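You operate a simulated robot arm through the tools that you are given. There is no shell and no other tool.

You run a simulated two-armed robot. Do the job below in one go: nothing can be reset, and whatever is moved stays where it is left.

Task
Grease the green ring all round with the yellow brush from the kit drawer.
Fine: lay the brush on the work table and shut the drawer; the brush ends in the orange tray, the grease lid on its tub. Where these are worked on the way, their far stop is far enough and under half their travel is too little: kit drawer. A coat counts when it lies all over at full strength: go over it till it gets no stronger.
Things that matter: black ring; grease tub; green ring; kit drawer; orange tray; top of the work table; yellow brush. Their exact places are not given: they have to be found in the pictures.

It is judged by the outcome, as a careful person would: the job done as asked, and still so three seconds after it is handed in. It fails if anything else is knocked over, pushed out of place, dropped, spilled or broken. Lids that push on must go on centred and level and be pressed home; caps that screw on are set level and turned clockwise until they are tight.

Robot
Two 6-joint arms with two-finger grippers on one trunk, on a base that drives. Base frame: it is fixed to the floor where the robot stands at the start and does not move with it; the origin is under the middle of the robot, x ahead of it, y to its left, z up; the surface under the hand at the start is at about z = 860. Readings come in mm, degrees, newtons and seconds.
The left shoulder is at the start at [70, 176, 1140], the right one opposite. With the tool pointing down near the work surface each hand reaches from about 480 to 800 mm from the robot's upright axis, wherever it stands, measured 20 degrees to its own side. Places, roughly: kit drawer [700, -100, 700]; orange tray [600, 100, 900]; top of the work table [800, -300, 900]; yellow brush (4x3x8 cm) [800, 0, 700]. Payload 2.45 kg a hand.
The tool frame of a hand sits at the grasp point between the pads (the TCP): z along the fingers, y along the line on which they close. The tips reach 26 mm beyond it. The gripper opens to 96 mm. The gripper's body begins 69 mm behind the TCP.
Orientation is told as [roll, pitch, yaw] about the base's x, y, z axes, in that order, counted from this pose: with the fingers straight down and closing along the base's y, the tool's x points along the base's -x, its y along +y and its z along -z.

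Tools
- The arms move only by the tool send_rows. It takes "left_steps", "right_steps" or both (then of equal length, played together; a hand with none holds still); each is text: rows parted by semicolons, each of 7 numbers parted by spaces: the shift along the tool's x, y, z in units of 20 mm (1.0 is 20 mm), then the turn, a rotation vector about the tool's x, y, z in units of 4 degrees (1.0 is 4 degrees), then the gripper command, from -1 (shut) to 1 (fully open), values between in proportion. In form: tx ty tz ax ay az jaw; .... A call has 1 to 20 rows; each row shifts and turns the commanded pose from where the row before left it, along the tool's axes as they then stand. A call with a number of a shift or a turn outside -1 to 1 is refused whole. Rows are played at 5 a second. More than 50 mm and 8.6 degrees between two rows, or a gripper value outside its range, and nothing of the call is played. A pose out of reach is approached as far as the arm can. The call stops where the force on the tool passes 40 N (or 10 N more than at its start, if that is more) or the arm is blocked; 0.2 s more then pass. The fingers move at their own pace and stop on an object; they squeeze with about 23 N. The grip force told is the motor's: it shows also when the fingers shut on nothing. Time passes only in rows, and 0.2 s behind the last, so rows that do not move let the fingers close. It gives the time, the measured TCP pose, the force on the tool (base axes), the opening and the grip force at its end, in the units of the frame above (readings bear some noise), with the torque about the TCP (base axes, N m) and any sound that the robot's microphone picked up.
- Cameras (640 x 400 px; columns grow to the right, rows downward): "scene" is now at [127.4, -7.3, 1435.9]; the picture's right is [-0.11, -0.99, 0.00], its down [-0.76, 0.08, -0.64] and it looks along [0.64, -0.07, -0.77] (base axes); focal length 214 px, centre (320, 200). "left" rides on the left gripper at [82, -3, -98] in its tool frame; the picture's right is [0.04, 1.00, 0.00], its down [-0.73, 0.03, -0.68] and it looks along [-0.68, 0.03, 0.73] (tool axes); focal length 256 px, centre (320, 200). "right" rides on the right gripper at [82, 3, -98] in its tool frame; the picture's right is [-0.04, 1.00, 0.00], its down [-0.73, -0.03, -0.68] and it looks along [-0.68, -0.03, 0.73] (tool axes); focal length 256 px, centre (320, 200).
- get_image(camera): a new picture of that camera. The clock stands still meanwhile.
- move_column(by): slides the trunk up (or, below 0, down) by that many mm; the arms and the scene camera ride with it, the base frame stays. It gives what a move gives, with no picture.
- roll_base(legs): drives the robot by 1 to 6 legs, each [ahead, left, turn to the left] in mm, mm and degrees, along the robot's own axes; the way and the turn of a leg run together, so that a leg with both is an arc; at most 1500 mm and 180 degrees a leg. The arms and the cameras ride along, it lands a little off, and it stops where it bumps. It gives what a move gives.
- turn_head(pan, tilt): turns the head with the scene camera to pan (to the left, within 86 degrees either way) and tilt (down, from -29 to 69), counted from straight ahead of the robot. It gives what a move gives.
- measure_at(camera, pixels): there is no depth. For up to 12 entries [column, row, z] of the newest picture of that camera ("zoom" is the newest enlarged one), the place [x, y] in the base frame at which the ray of that pixel passes the height z, good to about 2 mm. The clock stands still meanwhile.
- zoom(camera, box): a new picture of the part [left, top, right, bottom] of that camera's present view, enlarged. The clock stands still meanwhile.
- close_job(): hands the job in; it is judged then, once.

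Open the grippers and draw the arms clear of the work before you hand the job in, unless the task says otherwise.

The tools are called after "Emit:" as name(argument=value, ...) on one line, values as JSON. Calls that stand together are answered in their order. send_rows: Moves the arms, as the interface text tells. Its arguments: {"type":"object","properties":{"left_steps":{"type":"string"},"right_steps":{"type":"string"}},"required":[]} The other tools are called the same way: move_column (by) slides the trunk up or down; roll_base (legs) drives the base; turn_head (pan, tilt) turns the head that bears the scene camera; get_image (camera) takes a picture; measure_at (camera, pixels) gives the place at which the rays of pixels pass given heights; zoom (camera, box) takes an enlarged picture of a part of a camera's view; close_job () hands the job in.

At the start:

```text
clock: 0.0
left_ee_pos: [608.8, 176.3, 1184.5]
left_tcp_rot: [0.1, 0.1, -0.1]
left_force: [-0.2, 0.1, 0.3]
left_torque: [0.06, 0.01, 0.03]
left_opening: 95.7
left_grasp_force: 0.1
right_ee_pos: [568.2, -303.1, 1254.8]
right_tcp_rot: [0.1, -0.1, 0.0]
right_force: [0.7, -0.4, 0.1]
right_torque: [-0.01, -0.01, -0.03]
right_opening: 96.1
right_grasp_force: 0.0
trunk travel left (down, up): [-625.0, 215.0]
robot x, y, heading: [0.2, 1.1, -0.0]
head pan, tilt: [-6.2, 50.2]
```

scene: 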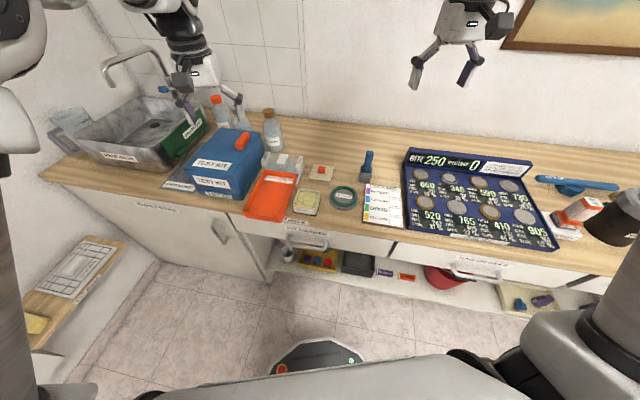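
right: 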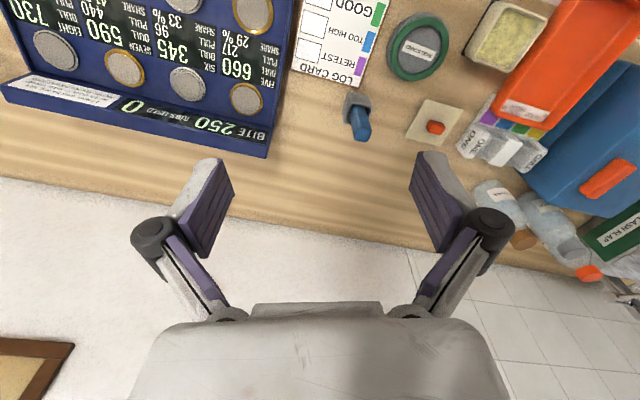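
left: 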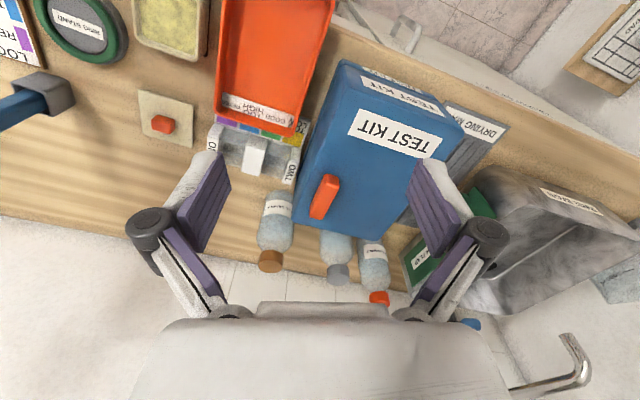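

The first pictures show a counter with a green ring near (344,197), the orange tray near (270,196) and drawers under the counter at (305,240) and (478,270). I zoom in to look closer.

Emit:
zoom(camera="scene", box=[220, 120, 420, 245])

Emit:
zoom(camera="scene", box=[240, 210, 440, 335])

Emit:
zoom(camera="scene", box=[400, 130, 640, 320])

Emit:
zoom(camera="right", box=[280, 0, 640, 225])

```text
3.20 times, centred on (320, 182) of scene
```

zoom: 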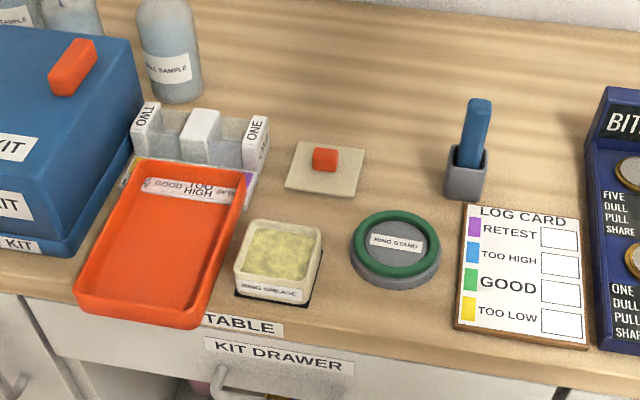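

```text
3.20 times, centred on (340, 272) of scene
```

zoom: 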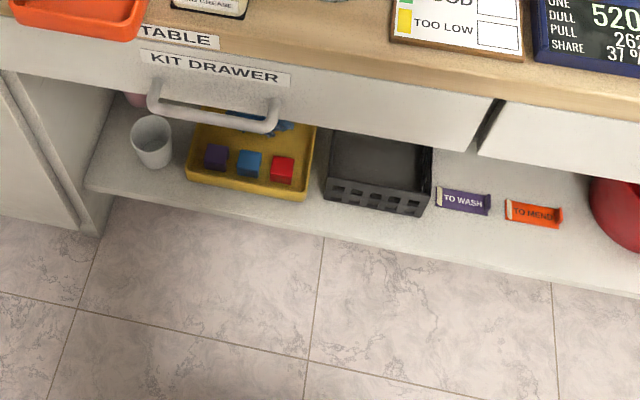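

```text
2.11 times, centred on (520, 225) of scene
```

zoom: 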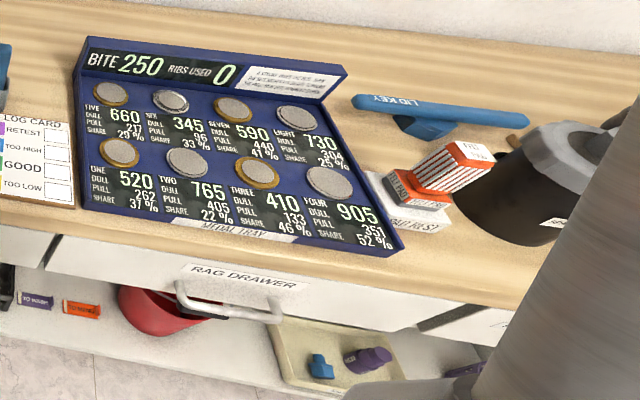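

```text
1.78 times, centred on (460, 112) of right
```

zoom: 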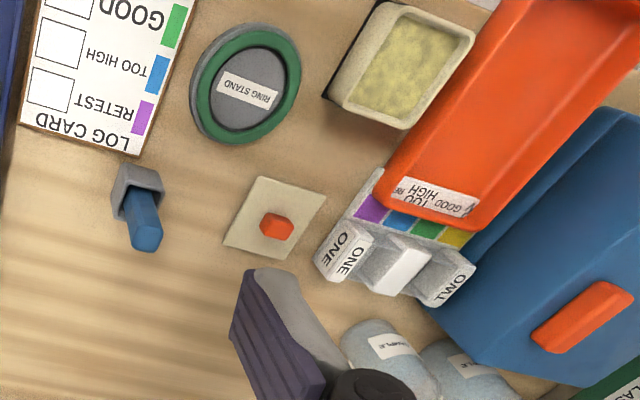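

The green ring sits on the grey ring stand, the open grease tub is left of it, and the square lid with the red knob is behind it. I measure these places at counter height and the drawer handle at a guess of its height.

Emit:
measure_at(camera="scene", pixels=[[344, 197, 880], [307, 200, 880], [322, 171, 860], [270, 196, 870], [368, 165, 880], [288, 239, 780], [325, 247, 780], [297, 222, 860], [382, 237, 860], [285, 178, 870], [382, 205, 860]])

Emit:
turn_head(pan=0, tilt=60)

Emit:
get_image(camera="scene")

```text
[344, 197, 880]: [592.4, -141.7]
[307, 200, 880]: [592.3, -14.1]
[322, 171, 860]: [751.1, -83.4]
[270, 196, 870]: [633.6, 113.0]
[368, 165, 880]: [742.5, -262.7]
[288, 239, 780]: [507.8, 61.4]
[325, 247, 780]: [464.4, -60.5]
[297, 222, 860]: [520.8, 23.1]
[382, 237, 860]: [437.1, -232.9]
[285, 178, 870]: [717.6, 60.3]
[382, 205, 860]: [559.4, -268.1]
```

```text
clock: 0.7
left_ee_pos: [608.9, 176.2, 1184.9]
left_tcp_rot: [0.0, 0.0, 0.0]
left_force: [-0.7, -0.2, 0.4]
left_torque: [0.01, 0.01, 0.02]
left_opening: 96.0
left_grasp_force: 0.0
right_ee_pos: [568.7, -305.1, 1253.7]
right_tcp_rot: [0.1, -0.1, 0.0]
right_force: [-0.3, -1.1, 0.5]
right_torque: [0.0, 0.0, 0.0]
right_opening: 96.0
right_grasp_force: 0.0
trunk travel left (down, up): [-625.0, 215.0]
robot x, y, heading: [-0.7, -0.6, -0.1]
head pan, tilt: [0.0, 60.0]
```

```text
taken
```

scene: 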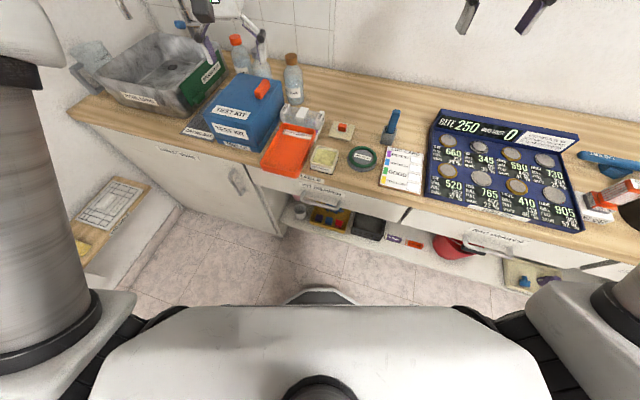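

The counter edge runs about 18 degrees off the base y axis, so I'll want to square up to it and back away a bit for the drawer. I look left and right first to see what is round the robot.

Emit:
turn_head(pan=86, tilt=35)

Emit:
get_image(camera="scene")

Emit:
turn_head(pan=-86, tilt=35)

Emit:
get_image(camera="scene")

Emit:
turn_head(pan=-15, tilt=50)

```text
clock: 2.3
left_ee_pos: [608.4, 176.4, 1184.5]
left_tcp_rot: [0.0, 0.0, 0.0]
left_force: [-0.6, 1.2, 0.6]
left_torque: [0.01, 0.0, 0.02]
left_opening: 95.8
left_grasp_force: 0.2
right_ee_pos: [569.4, -304.0, 1254.2]
right_tcp_rot: [0.1, 0.0, 0.0]
right_force: [0.3, -0.4, 0.6]
right_torque: [-0.01, -0.01, 0.02]
right_opening: 96.0
right_grasp_force: 0.1
trunk travel left (down, up): [-625.0, 215.0]
robot x, y, heading: [-0.0, 3.3, 0.0]
head pan, tilt: [85.9, 35.0]
```

```text
taken
```

scene: 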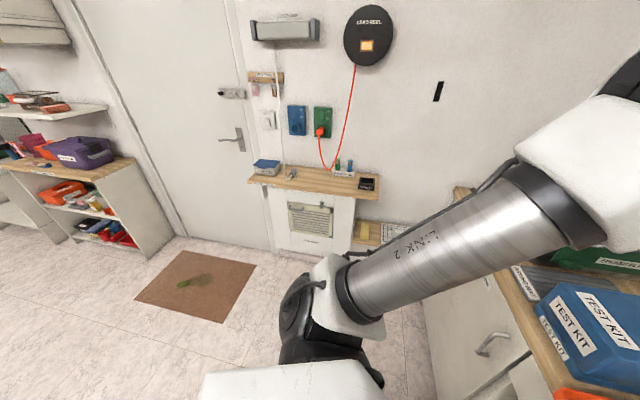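

```text
clock: 4.9
left_ee_pos: [608.2, 175.6, 1184.3]
left_tcp_rot: [0.0, -0.1, 0.0]
left_force: [0.5, 0.0, 0.0]
left_torque: [0.02, 0.0, 0.0]
left_opening: 96.1
left_grasp_force: 0.1
right_ee_pos: [568.5, -304.4, 1254.5]
right_tcp_rot: [-0.1, 0.0, 0.0]
right_force: [0.2, 0.8, 0.0]
right_torque: [0.0, -0.02, -0.01]
right_opening: 95.9
right_grasp_force: 0.3
trunk travel left (down, up): [-625.0, 215.0]
robot x, y, heading: [-3.6, -2.5, -0.1]
head pan, tilt: [-85.9, 35.0]
```

```text
taken
```

scene: 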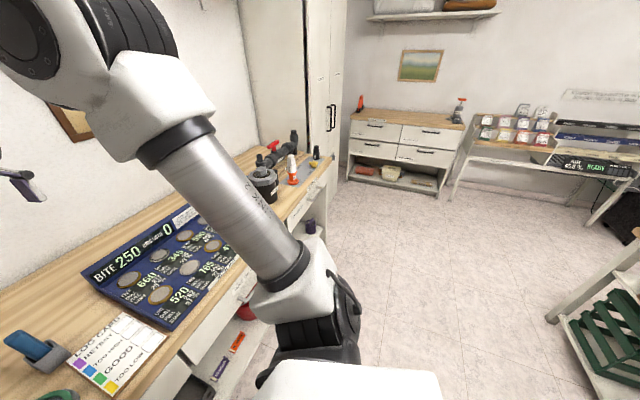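

```text
clock: 6.3
left_ee_pos: [609.2, 175.5, 1184.6]
left_tcp_rot: [0.0, -0.1, 0.1]
left_force: [0.6, -0.2, 0.0]
left_torque: [-0.06, -0.01, 0.0]
left_opening: 96.1
left_grasp_force: 0.0
right_ee_pos: [568.8, -303.7, 1254.8]
right_tcp_rot: [0.0, 0.0, 0.0]
right_force: [0.0, 0.6, -0.3]
right_torque: [-0.01, -0.02, 0.0]
right_opening: 95.8
right_grasp_force: 0.1
trunk travel left (down, up): [-625.0, 215.0]
robot x, y, heading: [-0.0, -1.1, 0.2]
head pan, tilt: [-15.0, 50.0]
```

The floor behind is clear. I back off and turn right 18 degrees to face the counter squarely.

Emit:
roll_base(legs=[[-200, 0, 0], [0, 0, -18]])

Emit:
turn_head(pan=10, tilt=45)

Emit:
get_image(camera="scene")

Emit:
get_image(camera="left")

```text
clock: 9.0
left_ee_pos: [433.1, -23.4, 1183.8]
left_tcp_rot: [0.0, -0.1, -18.2]
left_force: [0.7, 0.2, -0.1]
left_torque: [-0.03, -0.03, 0.0]
left_opening: 96.0
left_grasp_force: 0.0
right_ee_pos: [245.5, -465.2, 1254.3]
right_tcp_rot: [0.0, 0.0, -18.2]
right_force: [0.9, -0.1, 1.2]
right_torque: [-0.01, -0.02, 0.02]
right_opening: 95.9
right_grasp_force: 0.1
trunk travel left (down, up): [-625.0, 215.0]
robot x, y, heading: [-197.8, 0.1, -18.3]
head pan, tilt: [-15.0, 50.0]
```

```text
clock: 9.8
left_ee_pos: [432.3, -22.7, 1184.8]
left_tcp_rot: [-0.1, 0.0, -18.2]
left_force: [0.1, -0.7, -1.0]
left_torque: [-0.03, -0.01, 0.01]
left_opening: 96.1
left_grasp_force: 0.1
right_ee_pos: [244.3, -467.2, 1254.4]
right_tcp_rot: [0.0, 0.1, -18.1]
right_force: [-1.0, -0.1, -0.3]
right_torque: [0.02, -0.03, 0.02]
right_opening: 96.0
right_grasp_force: 0.1
trunk travel left (down, up): [-625.0, 215.0]
robot x, y, heading: [-200.8, -1.8, -18.4]
head pan, tilt: [10.0, 45.0]
```

```text
taken
```

scene: 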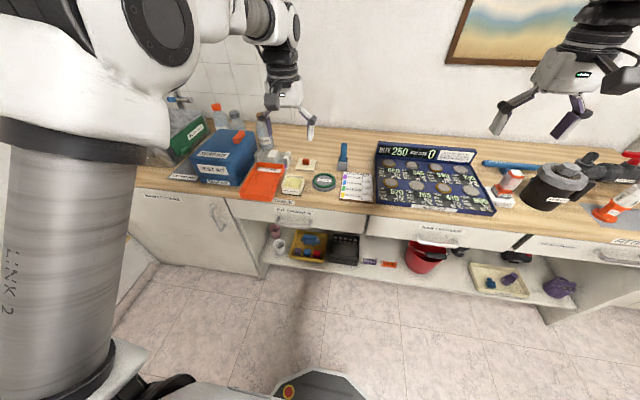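

```text
taken
```

left: 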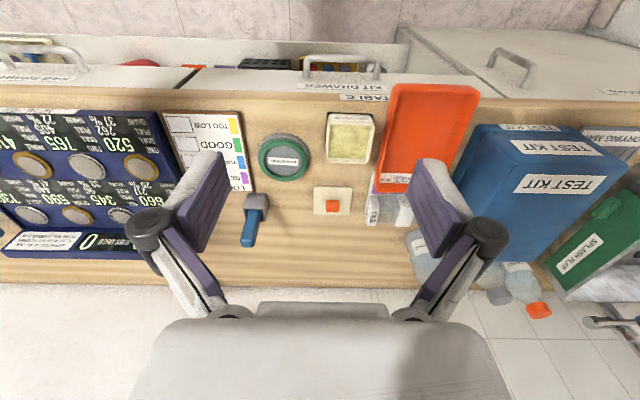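

The left camera now looks down on the counter nicely: ring (285,157), tub (350,138), lid (333,203), tray (427,135), handle (343,65). I measure them and zoom in.

Emit:
measure_at(camera="left", pixels=[[30, 84, 860], [490, 105, 860], [5, 279, 860], [400, 287, 860], [285, 157, 880], [350, 138, 890], [333, 203, 862], [427, 135, 870], [308, 62, 780], [378, 68, 780], [205, 72, 850]])

Emit:
zoom(camera="left", box=[230, 40, 430, 165])

Emit:
zoom(camera="left", box=[150, 100, 490, 312])

Emit:
zoom(camera="scene", box=[210, 130, 390, 270])

```text
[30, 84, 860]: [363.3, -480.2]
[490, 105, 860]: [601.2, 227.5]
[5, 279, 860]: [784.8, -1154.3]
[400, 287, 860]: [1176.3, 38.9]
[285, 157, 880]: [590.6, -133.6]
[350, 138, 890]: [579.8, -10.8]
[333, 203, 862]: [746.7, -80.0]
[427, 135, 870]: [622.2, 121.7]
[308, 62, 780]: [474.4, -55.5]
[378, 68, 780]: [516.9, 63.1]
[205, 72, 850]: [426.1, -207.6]
```

```text
3.20 times, centred on (330, 102) of left
```

zoom: 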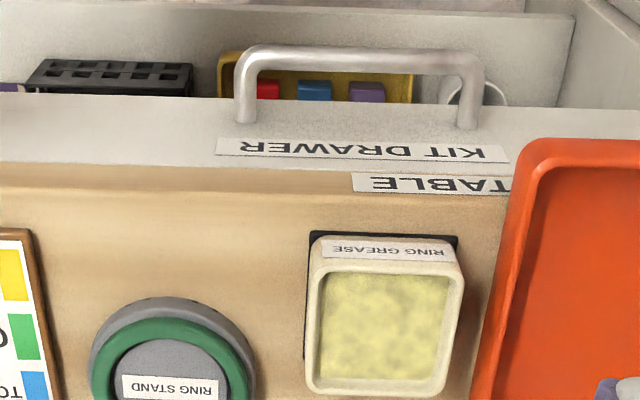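

```text
1.88 times, centred on (320, 206) of left
```

zoom: 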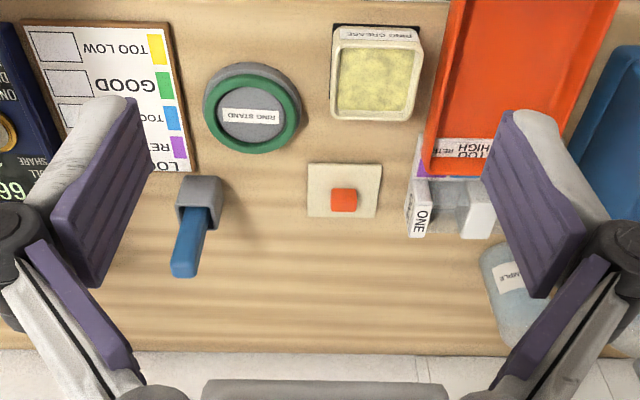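

```text
2.86 times, centred on (300, 200) of scene
```

zoom: 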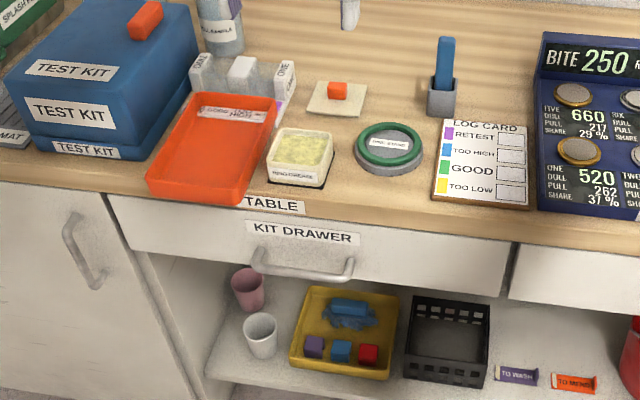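

I cross-check the handle's height with the current scene view (bar from about (278,222) to (310,225)) along with other points.

Emit:
zoom(camera="scene", box=[220, 160, 380, 260])

Emit:
measure_at(camera="scene", pixels=[[278.3, 221.7, 780], [310.5, 225.2, 780], [278.3, 221.7, 740], [310.5, 225.2, 740]])

```text
4.00 times, centred on (300, 210) of scene
```

zoom: 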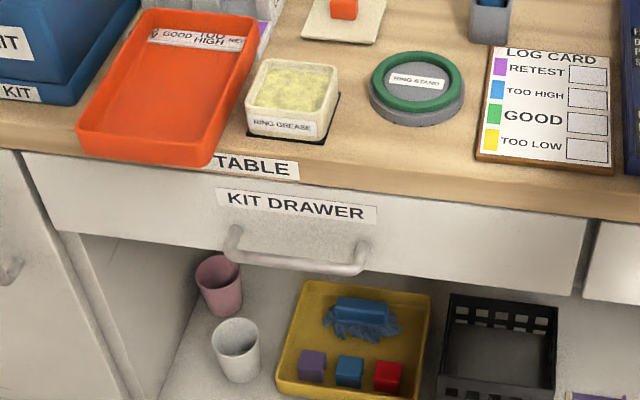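

```text
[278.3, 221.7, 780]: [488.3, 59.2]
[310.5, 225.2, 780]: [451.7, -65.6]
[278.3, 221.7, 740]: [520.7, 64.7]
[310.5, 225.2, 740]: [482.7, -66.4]
```

Triangulating gives the handle at z≈735. I measure its bar and its feet in both views at that height.

Emit:
measure_at(camera="left", pixels=[[306, 77, 735], [376, 78.6, 735], [308, 60, 735], [378, 62, 735], [342, 60, 735], [300, 79, 735], [380, 79, 735]])

Emit:
measure_at(camera="zoom", pixels=[[240, 262, 735], [355, 270, 735], [237, 230, 735], [360, 245, 735], [60, 232, 735], [575, 295, 735], [285, 90, 890], [417, 82, 880], [342, 5, 870]])

```text
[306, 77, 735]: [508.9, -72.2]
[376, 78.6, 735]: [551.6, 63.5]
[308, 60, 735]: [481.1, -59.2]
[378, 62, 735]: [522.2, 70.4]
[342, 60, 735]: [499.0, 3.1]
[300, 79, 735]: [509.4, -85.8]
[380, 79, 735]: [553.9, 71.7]
```

```text
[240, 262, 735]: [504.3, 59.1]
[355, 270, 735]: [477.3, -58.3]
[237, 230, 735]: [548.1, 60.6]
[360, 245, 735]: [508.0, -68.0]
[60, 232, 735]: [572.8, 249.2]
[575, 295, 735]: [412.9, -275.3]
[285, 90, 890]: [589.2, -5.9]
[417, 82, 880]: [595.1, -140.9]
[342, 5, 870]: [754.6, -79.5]
```

The bar sits about 33 mm out from the drawer face, centre near (495,2,735). I turn the left hand about its finger axis by 90 degrees so that it can close vertically on the bar.

Emit:
send_rows(left_steps="0 0 0 0 0 1 0; 0 0 0 0 0 1 0; 0 0 0 0 0 1 0; 0 0 0 0 0 1 0; 0 0 0 0 0 1 0; 0 0 0 0 0 1 0; 0 0 0 0 0 1 0; 0 0 0 0 0 1 0; 0 0 0 0 0 1 0; 0 0 0 0 0 1 0; 0 0 0 0 0 1 0; 0 0 0 0 0 1 0; 0 0 0 0 0 1 0; 0 0 0 0 0 1 0; 0 0 0 0 0 1 0; 0 0 0 0 0 1 0; 0 0 0 0 0 1 0; 0 0 0 0 0 1 0; 0 0 0 0 0 1 0; 0 0 0 0 0 1 0")

```text
clock: 14.1
left_ee_pos: [433.5, -22.4, 1183.7]
left_tcp_rot: [-0.1, 0.0, -98.3]
left_force: [0.2, 0.0, -1.2]
left_torque: [0.01, 0.01, 0.0]
left_opening: 48.3
left_grasp_force: 0.1
right_ee_pos: [244.6, -467.1, 1254.6]
right_tcp_rot: [0.1, 0.0, -18.3]
right_force: [-0.2, -0.8, 0.3]
right_torque: [0.02, -0.01, 0.02]
right_opening: 95.9
right_grasp_force: 0.1
trunk travel left (down, up): [-625.0, 215.0]
robot x, y, heading: [-200.5, 0.8, -18.3]
head pan, tilt: [10.0, 45.0]
```

The wrist follows. I finish the turn and pitch the fingers forward about the tool's x axis (which now points left).

Emit:
send_rows(left_steps="0 0 0 0 0 1 0; 0 0 0 0 0 1 0; 0 0 0 0 0 0.57 0; 0 0 0 -1 0 0 0; 0 0 0 -1 0 0 0; 0 0 0 -1 0 0 0; 0 0 0 -1 0 0 0; 0 0 0 -1 0 0 0; 0 0 0 -1 0 0 0; 0 0 0 -1 0 0 0; 0 0 0 -1 0 0 0; 0 0 0 -1 0 0 0; 0 0 0 -1 0 0 0; 0 0 0 -1 0 0 0; 0 0 0 -1 0 0 0; 0 0 0 -1 0 0 0; 0 0 0 -1 0 0 0; 0 0 0 -1 0 0 0; 0 0 0 -1 0 0 0; 0 0 0 -1 0 0 0")

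Emit:
get_image(camera="left")

```text
clock: 18.2
left_ee_pos: [438.7, -56.2, 1230.7]
left_tcp_rot: [57.2, -4.2, -108.1]
left_force: [0.6, 0.0, -0.5]
left_torque: [0.01, 0.01, -0.01]
left_opening: 48.2
left_grasp_force: 0.0
left hand out of reach, approached as far as the arm can: row 16, 17, 18, 19, 20
right_ee_pos: [244.8, -466.8, 1254.2]
right_tcp_rot: [-0.2, 0.0, -18.1]
right_force: [0.3, -0.1, 0.2]
right_torque: [-0.02, -0.03, -0.02]
right_opening: 96.0
right_grasp_force: 0.0
trunk travel left (down, up): [-625.0, 215.0]
robot x, y, heading: [-199.4, -2.5, -18.1]
head pan, tilt: [10.0, 45.0]
```

```text
taken
```

left: 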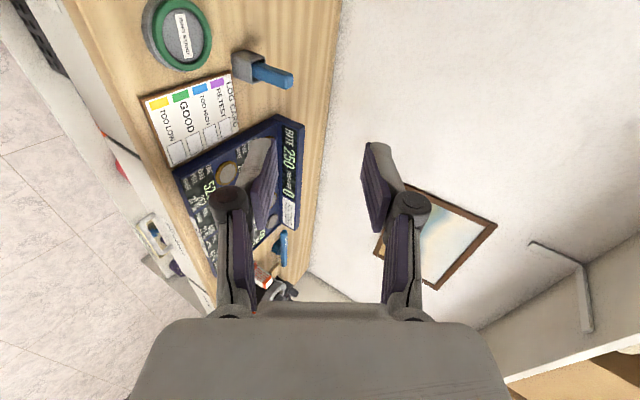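

The fold limit was met near shoulder height; going lower should ease it. I move the hand straight down (tool y about -0.93, z +0.37) and read the pose.

Emit:
send_rows(left_steps="0 -0.927 0.375 0 0 0 0; 0 -0.927 0.375 0 0 0 0; 0 -0.927 0.375 0 0 0 0; 0 -0.927 0.375 0 0 0 0; 0 -0.927 0.375 0 0 0 0; 0 -0.927 0.375 0 0 0 0; 0 -0.927 0.375 0 0 0 0; 0 -0.927 0.375 0 0 0 0; 0 0 0 0 0 0 0")

```text
clock: 20.2
left_ee_pos: [450.5, -73.6, 1230.2]
left_tcp_rot: [58.3, -3.3, -108.1]
left_force: [0.2, -0.2, 0.8]
left_torque: [0.01, -0.02, -0.02]
left_opening: 48.0
left_grasp_force: 0.0
left hand out of reach, approached as far as the arm can: row 1, 2, 3, 4, 5, 6, 7, 8
right_ee_pos: [243.7, -466.7, 1253.7]
right_tcp_rot: [0.1, 0.0, -18.2]
right_force: [0.2, 0.5, -0.3]
right_torque: [0.02, 0.02, 0.04]
right_opening: 95.9
right_grasp_force: 0.0
trunk travel left (down, up): [-625.0, 215.0]
robot x, y, heading: [-201.9, 3.2, -18.2]
head pan, tilt: [10.0, 45.0]
```

The arm is stuck at its fold limit. I ease the pitch back by 24 degrees to see where the pose lands.

Emit:
send_rows(left_steps="0 0 0 1 0 0 0; 0 0 0 1 0 0 0; 0 0 0 1 0 0 0; 0 0 0 1 0 0 0; 0 0 0 1 0 0 0; 0 0 0 1 0 0 0; 0 0 0 0 0 0 0")

```text
clock: 21.9
left_ee_pos: [442.9, -91.6, 1220.8]
left_tcp_rot: [38.7, -1.3, -109.8]
left_force: [-0.4, 0.0, -0.4]
left_torque: [0.04, 0.03, 0.01]
left_opening: 47.9
left_grasp_force: 0.1
left hand out of reach, approached as far as the arm can: row 2, 4
right_ee_pos: [245.7, -466.1, 1253.9]
right_tcp_rot: [0.1, 0.0, -18.1]
right_force: [-0.3, 0.3, 0.6]
right_torque: [0.05, -0.01, 0.0]
right_opening: 96.0
right_grasp_force: 0.0
trunk travel left (down, up): [-625.0, 215.0]
robot x, y, heading: [-201.5, -0.8, -18.1]
head pan, tilt: [10.0, 45.0]
```

Good, the pose now follows again. I move left and down in front of the counter, slightly backward.

Emit:
send_rows(left_steps="1 -0.8 0.65 0 0 0 0; 1 -0.8 0.65 0 0 0 0; 1 -0.8 0.65 0 0 0 0; 1 -0.8 0.65 0 0 0 0; 1 -0.8 0.65 0 0 0 0; 0.4 -0.63 0.777 0 0 0 0; 0 -0.63 0.777 0 0 0 0; 0 -0.63 0.777 0 0 0 0; 0 -0.63 0.777 0 0 0 0; 0 -0.63 0.777 0 0 0 0; 0 -0.63 0.777 0 0 0 0; 0 -0.63 0.777 0 0 0 0; 0 -0.63 0.777 0 0 0 0; 0 -0.63 0.777 0 0 0 0; 0 0 0 0 0 0 0")

```text
clock: 25.1
left_ee_pos: [516.4, -16.2, 1017.4]
left_tcp_rot: [38.2, -1.4, -109.9]
left_force: [-0.8, 0.3, -0.1]
left_torque: [-0.03, 0.03, 0.0]
left_opening: 48.1
left_grasp_force: 0.0
left hand out of reach, approached as far as the arm can: row 8, 9, 10, 11, 12, 13, 14
right_ee_pos: [245.6, -466.3, 1254.8]
right_tcp_rot: [0.0, 0.0, -18.3]
right_force: [-0.1, 0.3, 1.0]
right_torque: [-0.01, -0.01, 0.02]
right_opening: 96.3
right_grasp_force: 0.1
trunk travel left (down, up): [-625.0, 215.0]
robot x, y, heading: [-202.1, -2.3, -18.4]
head pan, tilt: [10.0, 45.0]
```

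The arm needs at least ~470 mm between shoulder and wrist, so it was pushed outward. I raise the trunk, which makes low and close poses reachable.

Emit:
move_column(by=160)

Emit:
send_rows(left_steps="0 -0.777 -0.63 0 0 0 0; 0 -0.777 -0.63 0 0 0 0; 0 -0.777 -0.63 0 0 0 0; 0 -0.63 0.777 0 0 0 0; 0 -0.63 0.777 0 0 0 0; 0 -0.63 0.777 0 0 0 0; 0 -0.63 0.777 0 0 0 0; 0 -0.63 0.777 0 0 0 0; 0 -0.63 0.777 0 0 0 0; 0 0 0 0 0 0 0")

```text
clock: 26.9
left_ee_pos: [516.6, -14.8, 1177.6]
left_tcp_rot: [38.3, -1.3, -109.9]
left_force: [-0.3, -0.1, 0.2]
left_torque: [0.0, 0.0, 0.01]
left_opening: 48.1
left_grasp_force: 0.0
right_ee_pos: [245.1, -466.2, 1413.9]
right_tcp_rot: [0.1, 0.0, -18.2]
right_force: [-0.3, 0.1, -0.2]
right_torque: [0.01, 0.0, -0.01]
right_opening: 96.4
right_grasp_force: 0.1
trunk travel left (down, up): [-785.0, 55.0]
robot x, y, heading: [-201.2, -0.3, -18.2]
head pan, tilt: [10.0, 45.0]
```

```text
clock: 29.1
left_ee_pos: [532.6, -36.7, 1142.0]
left_tcp_rot: [37.9, -1.3, -109.9]
left_force: [0.1, 1.0, 0.7]
left_torque: [-0.02, 0.01, 0.02]
left_opening: 47.9
left_grasp_force: 0.0
left hand out of reach, approached as far as the arm can: row 1, 2, 3, 4, 5, 6, 7, 8, 9
right_ee_pos: [244.3, -467.0, 1414.4]
right_tcp_rot: [0.0, 0.0, -18.2]
right_force: [0.9, -0.2, -0.3]
right_torque: [-0.03, -0.01, 0.01]
right_opening: 96.0
right_grasp_force: 0.2
trunk travel left (down, up): [-785.0, 55.0]
robot x, y, heading: [-199.5, -0.4, -18.5]
head pan, tilt: [10.0, 45.0]
```

The limit is a sphere round the shoulder, so I back the base off, lower the hand in front of the counter, and then come in again from below.

Emit:
roll_base(legs=[[-250, 0, 0]])

Emit:
send_rows(left_steps="0 -0.63 0.777 0 0 0 0; 0 -0.63 0.777 0 0 0 0; 0 -0.63 0.777 0 0 0 0; 0 -0.63 0.777 0 0 0 0; 0 -0.63 0.777 0 0 0 0; 0 -0.63 0.777 0 0 0 0; 0 -0.63 0.777 0 0 0 0; 0 -0.63 0.777 0 0 0 0; 0 -0.63 0.777 0 0 0 0; 0 -0.63 0.777 0 0 0 0; 0 -0.63 0.777 0 0 0 0; 0 -0.63 0.777 0 0 0 0; 0 -0.63 0.777 0 0 0 0; 0 -0.63 0.777 0 0 0 0; 0 -0.63 0.777 0 0 0 0; 0 -0.63 0.777 0 0 0 0; 0 -0.63 0.777 0 0 0 0; 0 -0.63 0.777 0 0 0 0; 0 -0.63 0.777 0 0 0 0; 0 0 0 0 0 0 0")

```text
clock: 30.9
left_ee_pos: [296.2, 42.0, 1141.6]
left_tcp_rot: [37.8, -1.3, -109.9]
left_force: [0.3, -0.5, -0.3]
left_torque: [-0.01, 0.0, 0.01]
left_opening: 48.0
left_grasp_force: 0.1
right_ee_pos: [6.8, -388.2, 1413.2]
right_tcp_rot: [0.0, 0.1, -18.3]
right_force: [-0.8, -0.2, 0.8]
right_torque: [0.02, 0.02, 0.02]
right_opening: 96.0
right_grasp_force: 0.1
trunk travel left (down, up): [-785.0, 55.0]
robot x, y, heading: [-439.5, 74.9, -18.4]
head pan, tilt: [10.0, 45.0]
```

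```text
clock: 35.1
left_ee_pos: [341.7, 13.0, 821.2]
left_tcp_rot: [37.9, -1.3, -109.9]
left_force: [-0.3, -0.3, 0.0]
left_torque: [-0.02, -0.01, 0.03]
left_opening: 48.1
left_grasp_force: 0.0
left hand out of reach, approached as far as the arm can: row 1, 2, 3, 4, 5, 6, 7, 8, 9, 10
right_ee_pos: [4.6, -387.7, 1414.0]
right_tcp_rot: [-0.1, 0.0, -18.1]
right_force: [0.0, -0.3, 0.4]
right_torque: [0.02, -0.02, 0.0]
right_opening: 96.2
right_grasp_force: 0.1
trunk travel left (down, up): [-785.0, 55.0]
robot x, y, heading: [-439.0, 80.6, -18.3]
head pan, tilt: [10.0, 45.0]
```

The hand is free now at z=821, in front of the counter. I pitch it to about 66 degrees and lower it towards the handle's height.

Emit:
send_rows(left_steps="0 0 0 -1 0 0 0; 0 0 0 -1 0 0 0; 0 0 0 -1 0 0 0; 0 0 0 -1 0 0 0; 0 0 0 -1 0 0 0; 0 0 0 -1 0 0 0; 0 0 0 -1 0 0 0; 1 -0.91 0.41 0 0 0 0; 1 -0.91 0.41 0 0 0 0; 0 -0.91 0.41 0 0 0 0; 0 0 0 0 0 0 0")

Emit:
get_image(camera="left")

Emit:
turn_head(pan=10, tilt=45)

Emit:
get_image(camera="scene")

```text
clock: 37.5
left_ee_pos: [355.9, 51.0, 759.7]
left_tcp_rot: [65.8, -1.3, -109.9]
left_force: [0.5, 0.0, 0.7]
left_torque: [-0.01, -0.04, 0.02]
left_opening: 47.9
left_grasp_force: 0.0
right_ee_pos: [4.5, -388.4, 1414.1]
right_tcp_rot: [0.0, 0.0, -18.3]
right_force: [0.0, 0.4, 0.0]
right_torque: [0.01, -0.02, 0.0]
right_opening: 96.0
right_grasp_force: 0.0
trunk travel left (down, up): [-785.0, 55.0]
robot x, y, heading: [-437.8, 79.5, -18.1]
head pan, tilt: [10.0, 45.0]
```

```text
taken
```

left: 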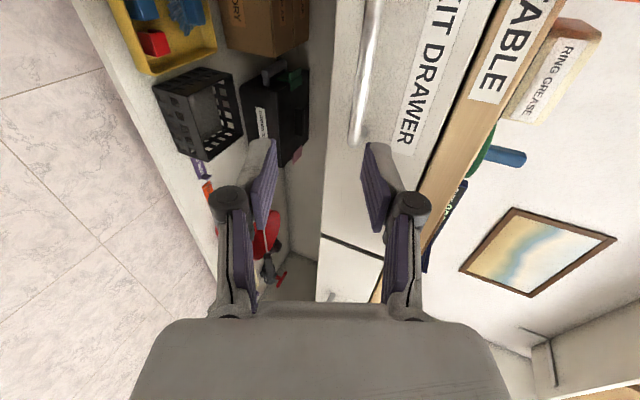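

```text
clock: 38.1
left_ee_pos: [355.7, 51.4, 759.8]
left_tcp_rot: [65.9, -1.4, -110.0]
left_force: [-0.1, 0.4, 0.3]
left_torque: [-0.01, 0.01, 0.0]
left_opening: 48.1
left_grasp_force: 0.1
right_ee_pos: [5.3, -387.0, 1415.4]
right_tcp_rot: [-0.1, 0.1, -18.2]
right_force: [-0.3, -1.0, 0.5]
right_torque: [-0.03, 0.0, 0.02]
right_opening: 95.8
right_grasp_force: 0.1
trunk travel left (down, up): [-785.0, 55.0]
robot x, y, heading: [-440.9, 77.5, -18.3]
head pan, tilt: [10.0, 45.0]
```

```text
taken
```

scene: 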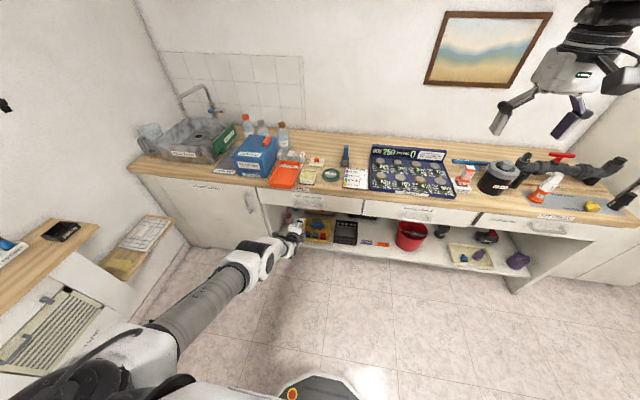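

The left camera shows the handle bar from (375,0) to (356,140), to the left of the hand. I measure along it at several heights.

Emit:
measure_at(camera="left", pixels=[[358, 135, 735], [358, 135, 725], [358, 135, 745], [368, 40, 735], [368, 40, 725], [368, 40, 745], [325, 240, 735], [333, 100, 710], [347, 0, 710]])

Emit:
zoom(camera="left", box=[290, 0, 450, 160])

Emit:
zoom(camera="scene", box=[250, 130, 410, 260])

```text
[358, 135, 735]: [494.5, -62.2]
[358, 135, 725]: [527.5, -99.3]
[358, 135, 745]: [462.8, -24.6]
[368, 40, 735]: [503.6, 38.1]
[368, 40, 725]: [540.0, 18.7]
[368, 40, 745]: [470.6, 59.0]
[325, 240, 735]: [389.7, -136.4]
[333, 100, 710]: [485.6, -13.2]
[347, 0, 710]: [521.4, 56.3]
```

```text
2.50 times, centred on (370, 80) of left
```

zoom: 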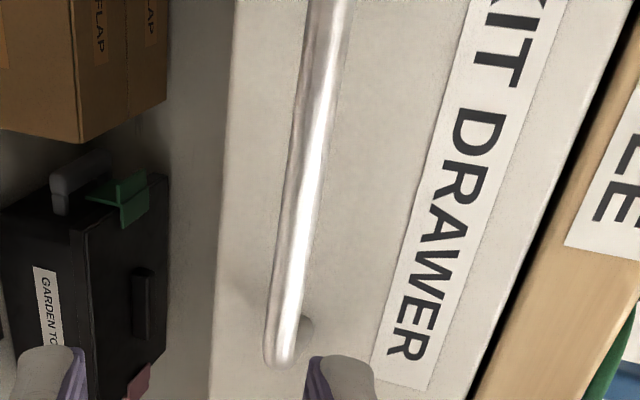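

```text
3.08 times, centred on (330, 195) of scene
```

zoom: 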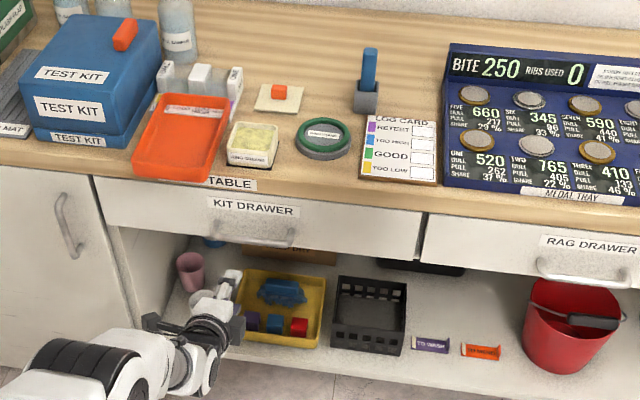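

Estimates agree on the bar at about d=470 mm from the origin along the counter normal, z≈737. I narrow the jaw, draw the hand back and level it with the bar, then drive forward 150 mm.

Emit:
send_rows(left_steps="0 -0.41 -0.91 0 0 0 -0.2; 0 -0.41 -0.91 0 0 0 -0.2; 0 -0.41 -0.91 0 0 0 -0.2; 0 -0.91 0.41 0 0 0 -0.2; 0 -0.13 0.06 0 0 0 -0.2; 0 0 0 0 0 0 -0.2")

Emit:
roll_base(legs=[[150, 0, 0]])

Emit:
get_image(camera="left")

Emit:
zoom(camera="scene", box=[210, 180, 370, 280])

```text
clock: 39.5
left_ee_pos: [299.0, 69.7, 736.3]
left_tcp_rot: [65.9, -1.3, -109.9]
left_force: [-0.6, -0.2, 0.0]
left_torque: [-0.01, 0.0, 0.02]
left_opening: 38.4
left_grasp_force: 0.1
right_ee_pos: [3.9, -388.0, 1415.6]
right_tcp_rot: [-0.1, 0.1, -18.3]
right_force: [0.5, -0.6, 0.6]
right_torque: [-0.02, -0.03, 0.02]
right_opening: 95.8
right_grasp_force: 0.0
trunk travel left (down, up): [-785.0, 55.0]
robot x, y, heading: [-437.9, 78.2, -18.4]
head pan, tilt: [10.0, 45.0]
```

```text
clock: 40.9
left_ee_pos: [438.3, 22.6, 738.0]
left_tcp_rot: [66.0, -1.2, -109.9]
left_force: [0.3, 0.1, 0.2]
left_torque: [0.03, -0.02, -0.01]
left_opening: 38.6
left_grasp_force: 0.1
right_ee_pos: [145.0, -433.0, 1415.8]
right_tcp_rot: [0.0, 0.0, -18.3]
right_force: [-1.1, 0.7, 1.1]
right_torque: [-0.02, -0.02, 0.03]
right_opening: 95.9
right_grasp_force: 0.1
trunk travel left (down, up): [-785.0, 55.0]
robot x, y, heading: [-296.8, 35.2, -18.1]
head pan, tilt: [10.0, 45.0]
```

```text
taken
```

left: 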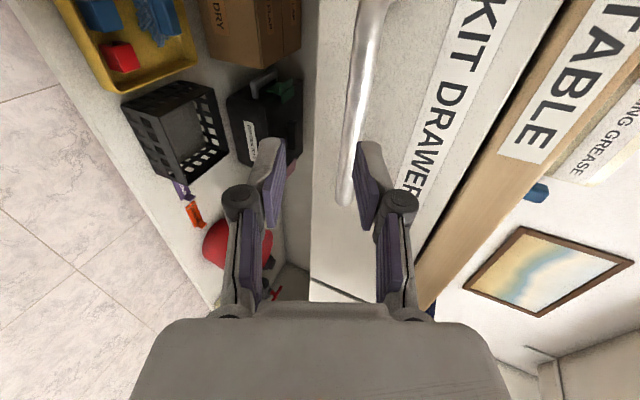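

```text
4.00 times, centred on (290, 230) of scene
```

zoom: 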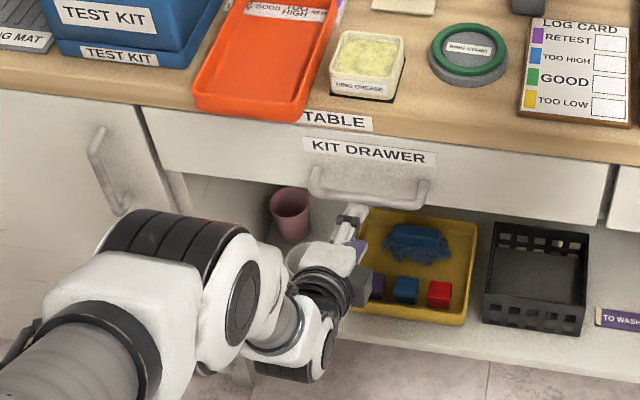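

The bar lies about 21 mm off the tool axis on the upper side (column 352 vs 320 at row 133). I shift along tool y so the bar sits between the fingers, advance part-way and look.

Emit:
send_rows(left_steps="0 0.6 0 0 0 0 -0.1; 0 0.5 0 0 0 0 -0.1; 0 0 0.5 0 0 0 -0.1; 0 0 0.5 0 0 0 -0.1; 0 0 0 0 0 0 -0.1")

Emit:
get_image(camera="left")

Emit:
zoom(camera="scene", box=[250, 200, 330, 250])

```text
clock: 42.1
left_ee_pos: [466.5, 13.6, 747.9]
left_tcp_rot: [65.9, -1.3, -110.0]
left_force: [-0.3, -0.4, 1.3]
left_torque: [-0.02, -0.01, -0.02]
left_opening: 43.1
left_grasp_force: 0.0
right_ee_pos: [147.0, -434.9, 1415.6]
right_tcp_rot: [0.0, 0.0, -18.2]
right_force: [-0.5, 0.4, -0.9]
right_torque: [0.0, -0.03, 0.04]
right_opening: 95.8
right_grasp_force: 0.0
trunk travel left (down, up): [-785.0, 55.0]
robot x, y, heading: [-295.2, 33.5, -18.3]
head pan, tilt: [10.0, 45.0]
```

```text
taken
```

left: 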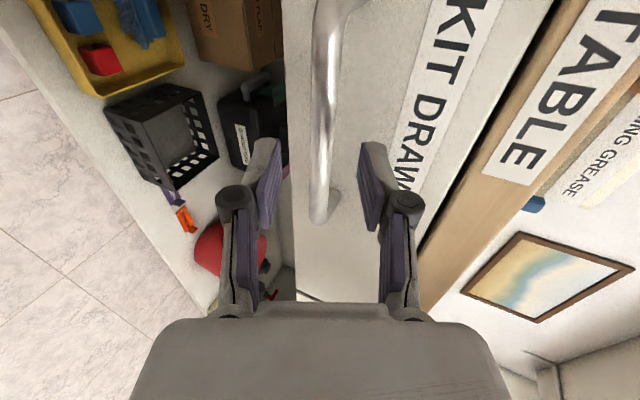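

```text
8.00 times, centred on (290, 225) of scene
```

zoom: 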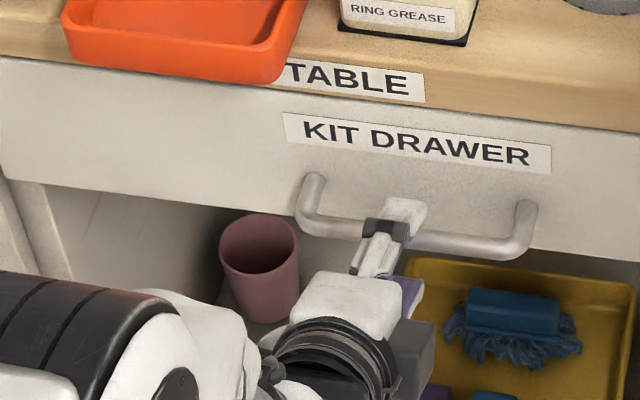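

The bar now runs between the fingers, about centred (column 325). I advance 22 mm along the fingers and close.

Emit:
send_rows(left_steps="0 0 0.4 0 0 0 -0.1; 0 0 0.4 0 0 0 -0.1; 0 0 0.35 0 0 0 -0.1; 0 0 0 0 0 0 -0.1")

Emit:
get_image(camera="left")

Emit:
zoom(camera="scene", box=[250, 200, 330, 250])

```text
clock: 43.1
left_ee_pos: [487.1, 6.1, 738.1]
left_tcp_rot: [65.7, -1.2, -109.9]
left_force: [-0.2, 0.5, -1.0]
left_torque: [0.02, 0.0, -0.01]
left_opening: 43.1
left_grasp_force: 0.1
right_ee_pos: [147.3, -434.0, 1414.6]
right_tcp_rot: [0.1, 0.1, -18.3]
right_force: [0.0, -0.2, 0.2]
right_torque: [0.03, -0.01, -0.01]
right_opening: 96.1
right_grasp_force: 0.1
trunk travel left (down, up): [-785.0, 55.0]
robot x, y, heading: [-295.2, 33.5, -18.2]
head pan, tilt: [10.0, 45.0]
```

```text
taken
```

left: 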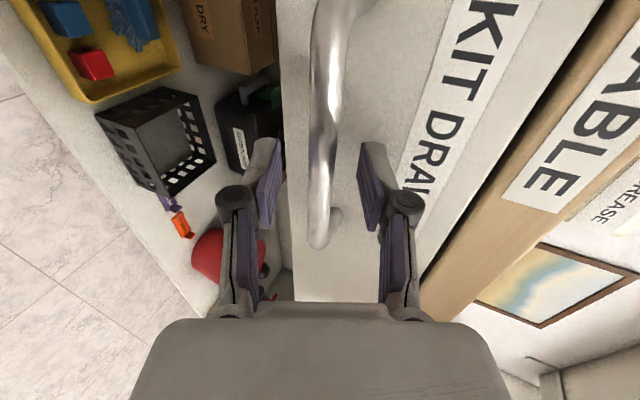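

```text
8.00 times, centred on (290, 225) of scene
```

zoom: 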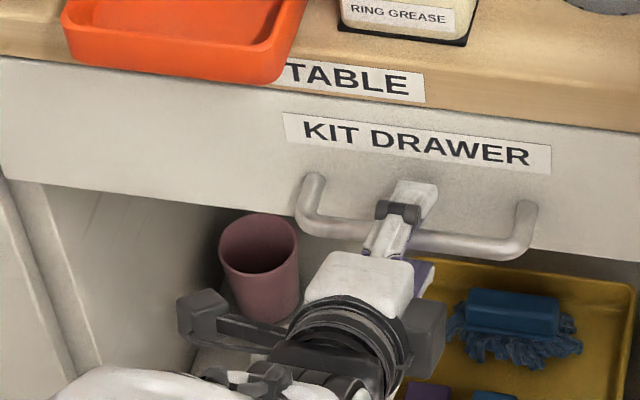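

Bar well between the fingers. I close the jaw on it.

Emit:
send_rows(left_steps="0 0 0 0 0 0 -1; 0 0 0 0 0 0 -1; 0 0 0 0 0 0 -1; 0 0 0 0 0 0 -1")

```text
clock: 44.1
left_ee_pos: [486.9, 5.8, 740.2]
left_tcp_rot: [65.9, -1.4, -110.0]
left_force: [0.3, 1.4, 3.4]
left_torque: [0.35, -0.15, -0.22]
left_opening: 13.4
left_grasp_force: 39.3
right_ee_pos: [147.4, -435.0, 1413.1]
right_tcp_rot: [0.1, 0.0, -18.2]
right_force: [-0.7, -0.5, 0.0]
right_torque: [0.01, 0.0, 0.0]
right_opening: 95.9
right_grasp_force: 0.0
trunk travel left (down, up): [-785.0, 55.0]
robot x, y, heading: [-299.2, 32.1, -18.3]
head pan, tilt: [10.0, 45.0]
```

Gripped (13.4 mm, 39 N). I pull the drawer straight out, first 100 mm.

Emit:
send_rows(left_steps="-0.01 -0.2 -0.45 0 0 0 -1; -0.02 -0.41 -0.91 0 0 0 -1; -0.02 -0.41 -0.91 0 0 0 -1; -0.02 -0.41 -0.91 0 0 0 -1; -0.02 -0.41 -0.91 0 0 0 -1; -0.02 -0.41 -0.91 0 0 0 -1; 0 0 0 0 0 0 -1")

Emit:
get_image(camera="scene")

```text
clock: 45.7
left_ee_pos: [380.8, 38.8, 740.0]
left_tcp_rot: [66.0, -1.2, -109.9]
left_force: [-2.9, -4.1, 10.3]
left_torque: [0.03, -0.14, -0.62]
left_opening: 13.2
left_grasp_force: 40.0
right_ee_pos: [145.8, -435.0, 1415.1]
right_tcp_rot: [-0.1, -0.1, -18.2]
right_force: [-0.4, -0.8, -0.8]
right_torque: [-0.02, -0.03, 0.01]
right_opening: 96.0
right_grasp_force: 0.0
trunk travel left (down, up): [-785.0, 55.0]
robot x, y, heading: [-301.7, 32.0, -18.1]
head pan, tilt: [10.0, 45.0]
```

```text
taken
```

scene: 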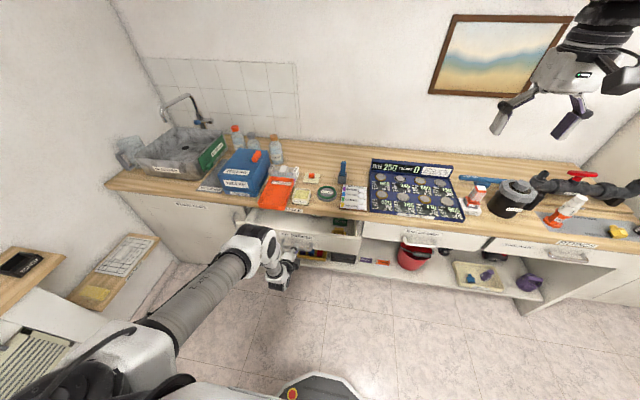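

The drawer slides out (110 mm so far). I keep pulling.

Emit:
send_rows(left_steps="0 -0.4 -0.91 0 0 0 -1; 0 -0.4 -0.91 0 0 0 -1; 0 -0.4 -0.91 0 0 0 -1; 0 -0.4 -0.91 0 0 0 -1; 0 -0.4 -0.91 0 0 0 -1; 0 0 0 0 0 0 -1")

Emit:
zoom(camera="scene", box=[210, 150, 410, 275])

```text
clock: 47.1
left_ee_pos: [286.8, 69.5, 740.6]
left_tcp_rot: [65.8, -1.2, -110.1]
left_force: [-11.7, -32.1, 0.2]
left_torque: [-0.08, 0.0, -0.51]
left_opening: 13.4
left_grasp_force: 39.9
right_ee_pos: [145.7, -440.5, 1413.4]
right_tcp_rot: [0.2, 0.0, -18.1]
right_force: [-0.7, -0.2, -0.2]
right_torque: [0.01, 0.0, -0.02]
right_opening: 96.0
right_grasp_force: 0.1
trunk travel left (down, up): [-785.0, 55.0]
robot x, y, heading: [-297.4, 31.3, -18.2]
head pan, tilt: [10.0, 45.0]
```

```text
3.20 times, centred on (310, 212) of scene
```

zoom: 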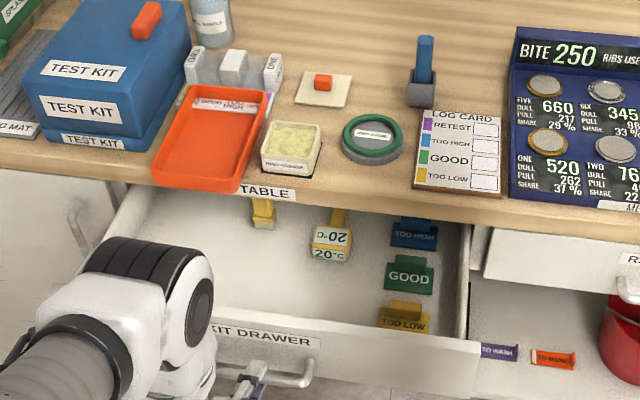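

The drawer is open about 210 mm; I see a yellow object at zoom (263,213) just under the counter edge, likely the brush. I relieve the sideways force and keep pulling towards the stop.

Emit:
send_rows(left_steps="-0.15 0 0 0 0 0 -1; -0.04 -0.4 -0.91 0 0 0 -1; -0.04 -0.4 -0.91 0 0 0 -1; -0.04 -0.4 -0.91 0 0 0 -1; 0 0 0 0 0 0 -1")

Emit:
zoom(camera="scene", box=[210, 150, 410, 275])

```text
clock: 48.3
left_ee_pos: [228.4, 89.4, 739.9]
left_tcp_rot: [65.8, -1.2, -110.0]
left_force: [-10.4, -29.6, -1.0]
left_torque: [0.08, 0.0, -0.51]
left_opening: 13.2
left_grasp_force: 39.7
right_ee_pos: [146.1, -438.3, 1414.0]
right_tcp_rot: [0.1, 0.1, -18.2]
right_force: [-0.1, -0.2, 0.8]
right_torque: [-0.03, 0.03, -0.01]
right_opening: 96.1
right_grasp_force: 0.0
trunk travel left (down, up): [-785.0, 55.0]
robot x, y, heading: [-297.8, 34.8, -18.0]
head pan, tilt: [10.0, 45.0]
```

```text
3.20 times, centred on (310, 212) of scene
```

zoom: 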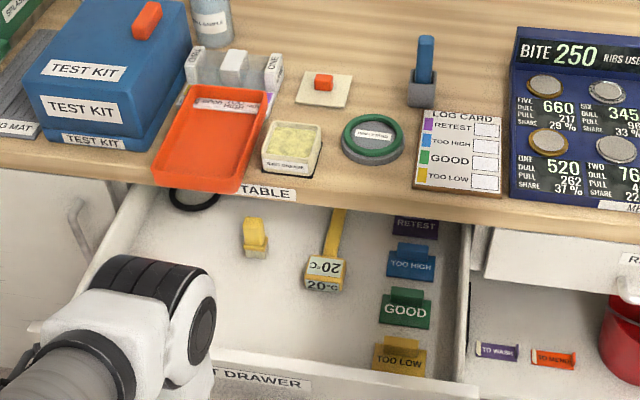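

The black ring is also in the drawer (196,197), and the yellow brush stands at zoom (255,237). I pull a little further towards the stop.

Emit:
send_rows(left_steps="-0.2 0 0 0 0 0 -1; -0.04 -0.4 -0.91 0 0 0 -1; -0.04 -0.4 -0.91 0 0 0 -1; 0 0 0 0 0 0 -1")

Emit:
zoom(camera="scene", box=[210, 150, 410, 275])

```text
clock: 49.3
left_ee_pos: [192.2, 100.2, 739.8]
left_tcp_rot: [65.8, -1.1, -109.7]
left_force: [-3.6, -4.4, -9.6]
left_torque: [0.74, -0.08, 0.59]
left_opening: 13.3
left_grasp_force: 40.0
right_ee_pos: [148.8, -434.2, 1414.2]
right_tcp_rot: [0.0, 0.1, -18.1]
right_force: [0.6, 0.0, 0.5]
right_torque: [-0.01, 0.01, 0.0]
right_opening: 96.2
right_grasp_force: 0.0
trunk travel left (down, up): [-785.0, 55.0]
robot x, y, heading: [-302.1, 34.2, -18.3]
head pan, tilt: [10.0, 45.0]
```

```text
3.20 times, centred on (310, 212) of scene
```

zoom: 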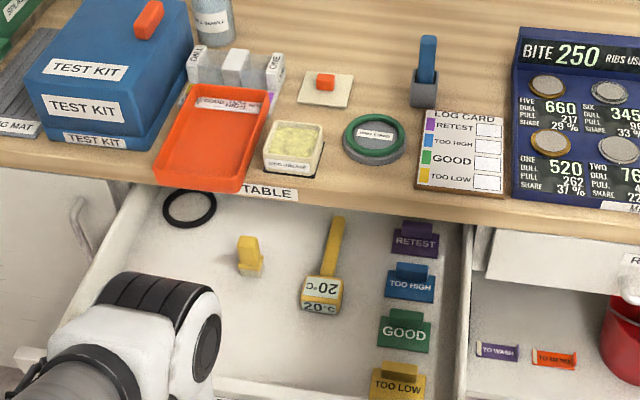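

The drawer is out ~310 mm. I zoom in on the yellow object and the black ring.

Emit:
zoom(camera="scene", box=[255, 200, 335, 250])

Emit:
measure_at(camera="scene", pixels=[[288, 233, 700], [288, 226, 740], [288, 233, 690], [269, 215, 690], [352, 270, 750], [225, 278, 750]])

```text
8.00 times, centred on (295, 225) of scene
```

zoom: 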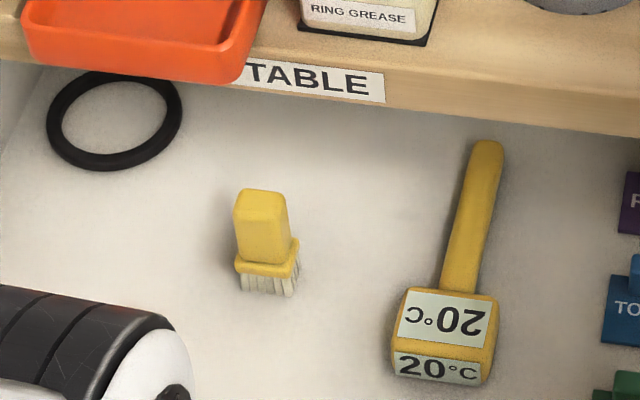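

```text
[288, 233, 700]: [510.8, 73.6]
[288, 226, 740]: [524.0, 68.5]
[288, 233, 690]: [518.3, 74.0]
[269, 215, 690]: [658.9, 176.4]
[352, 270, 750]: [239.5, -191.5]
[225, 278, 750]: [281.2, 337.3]
```

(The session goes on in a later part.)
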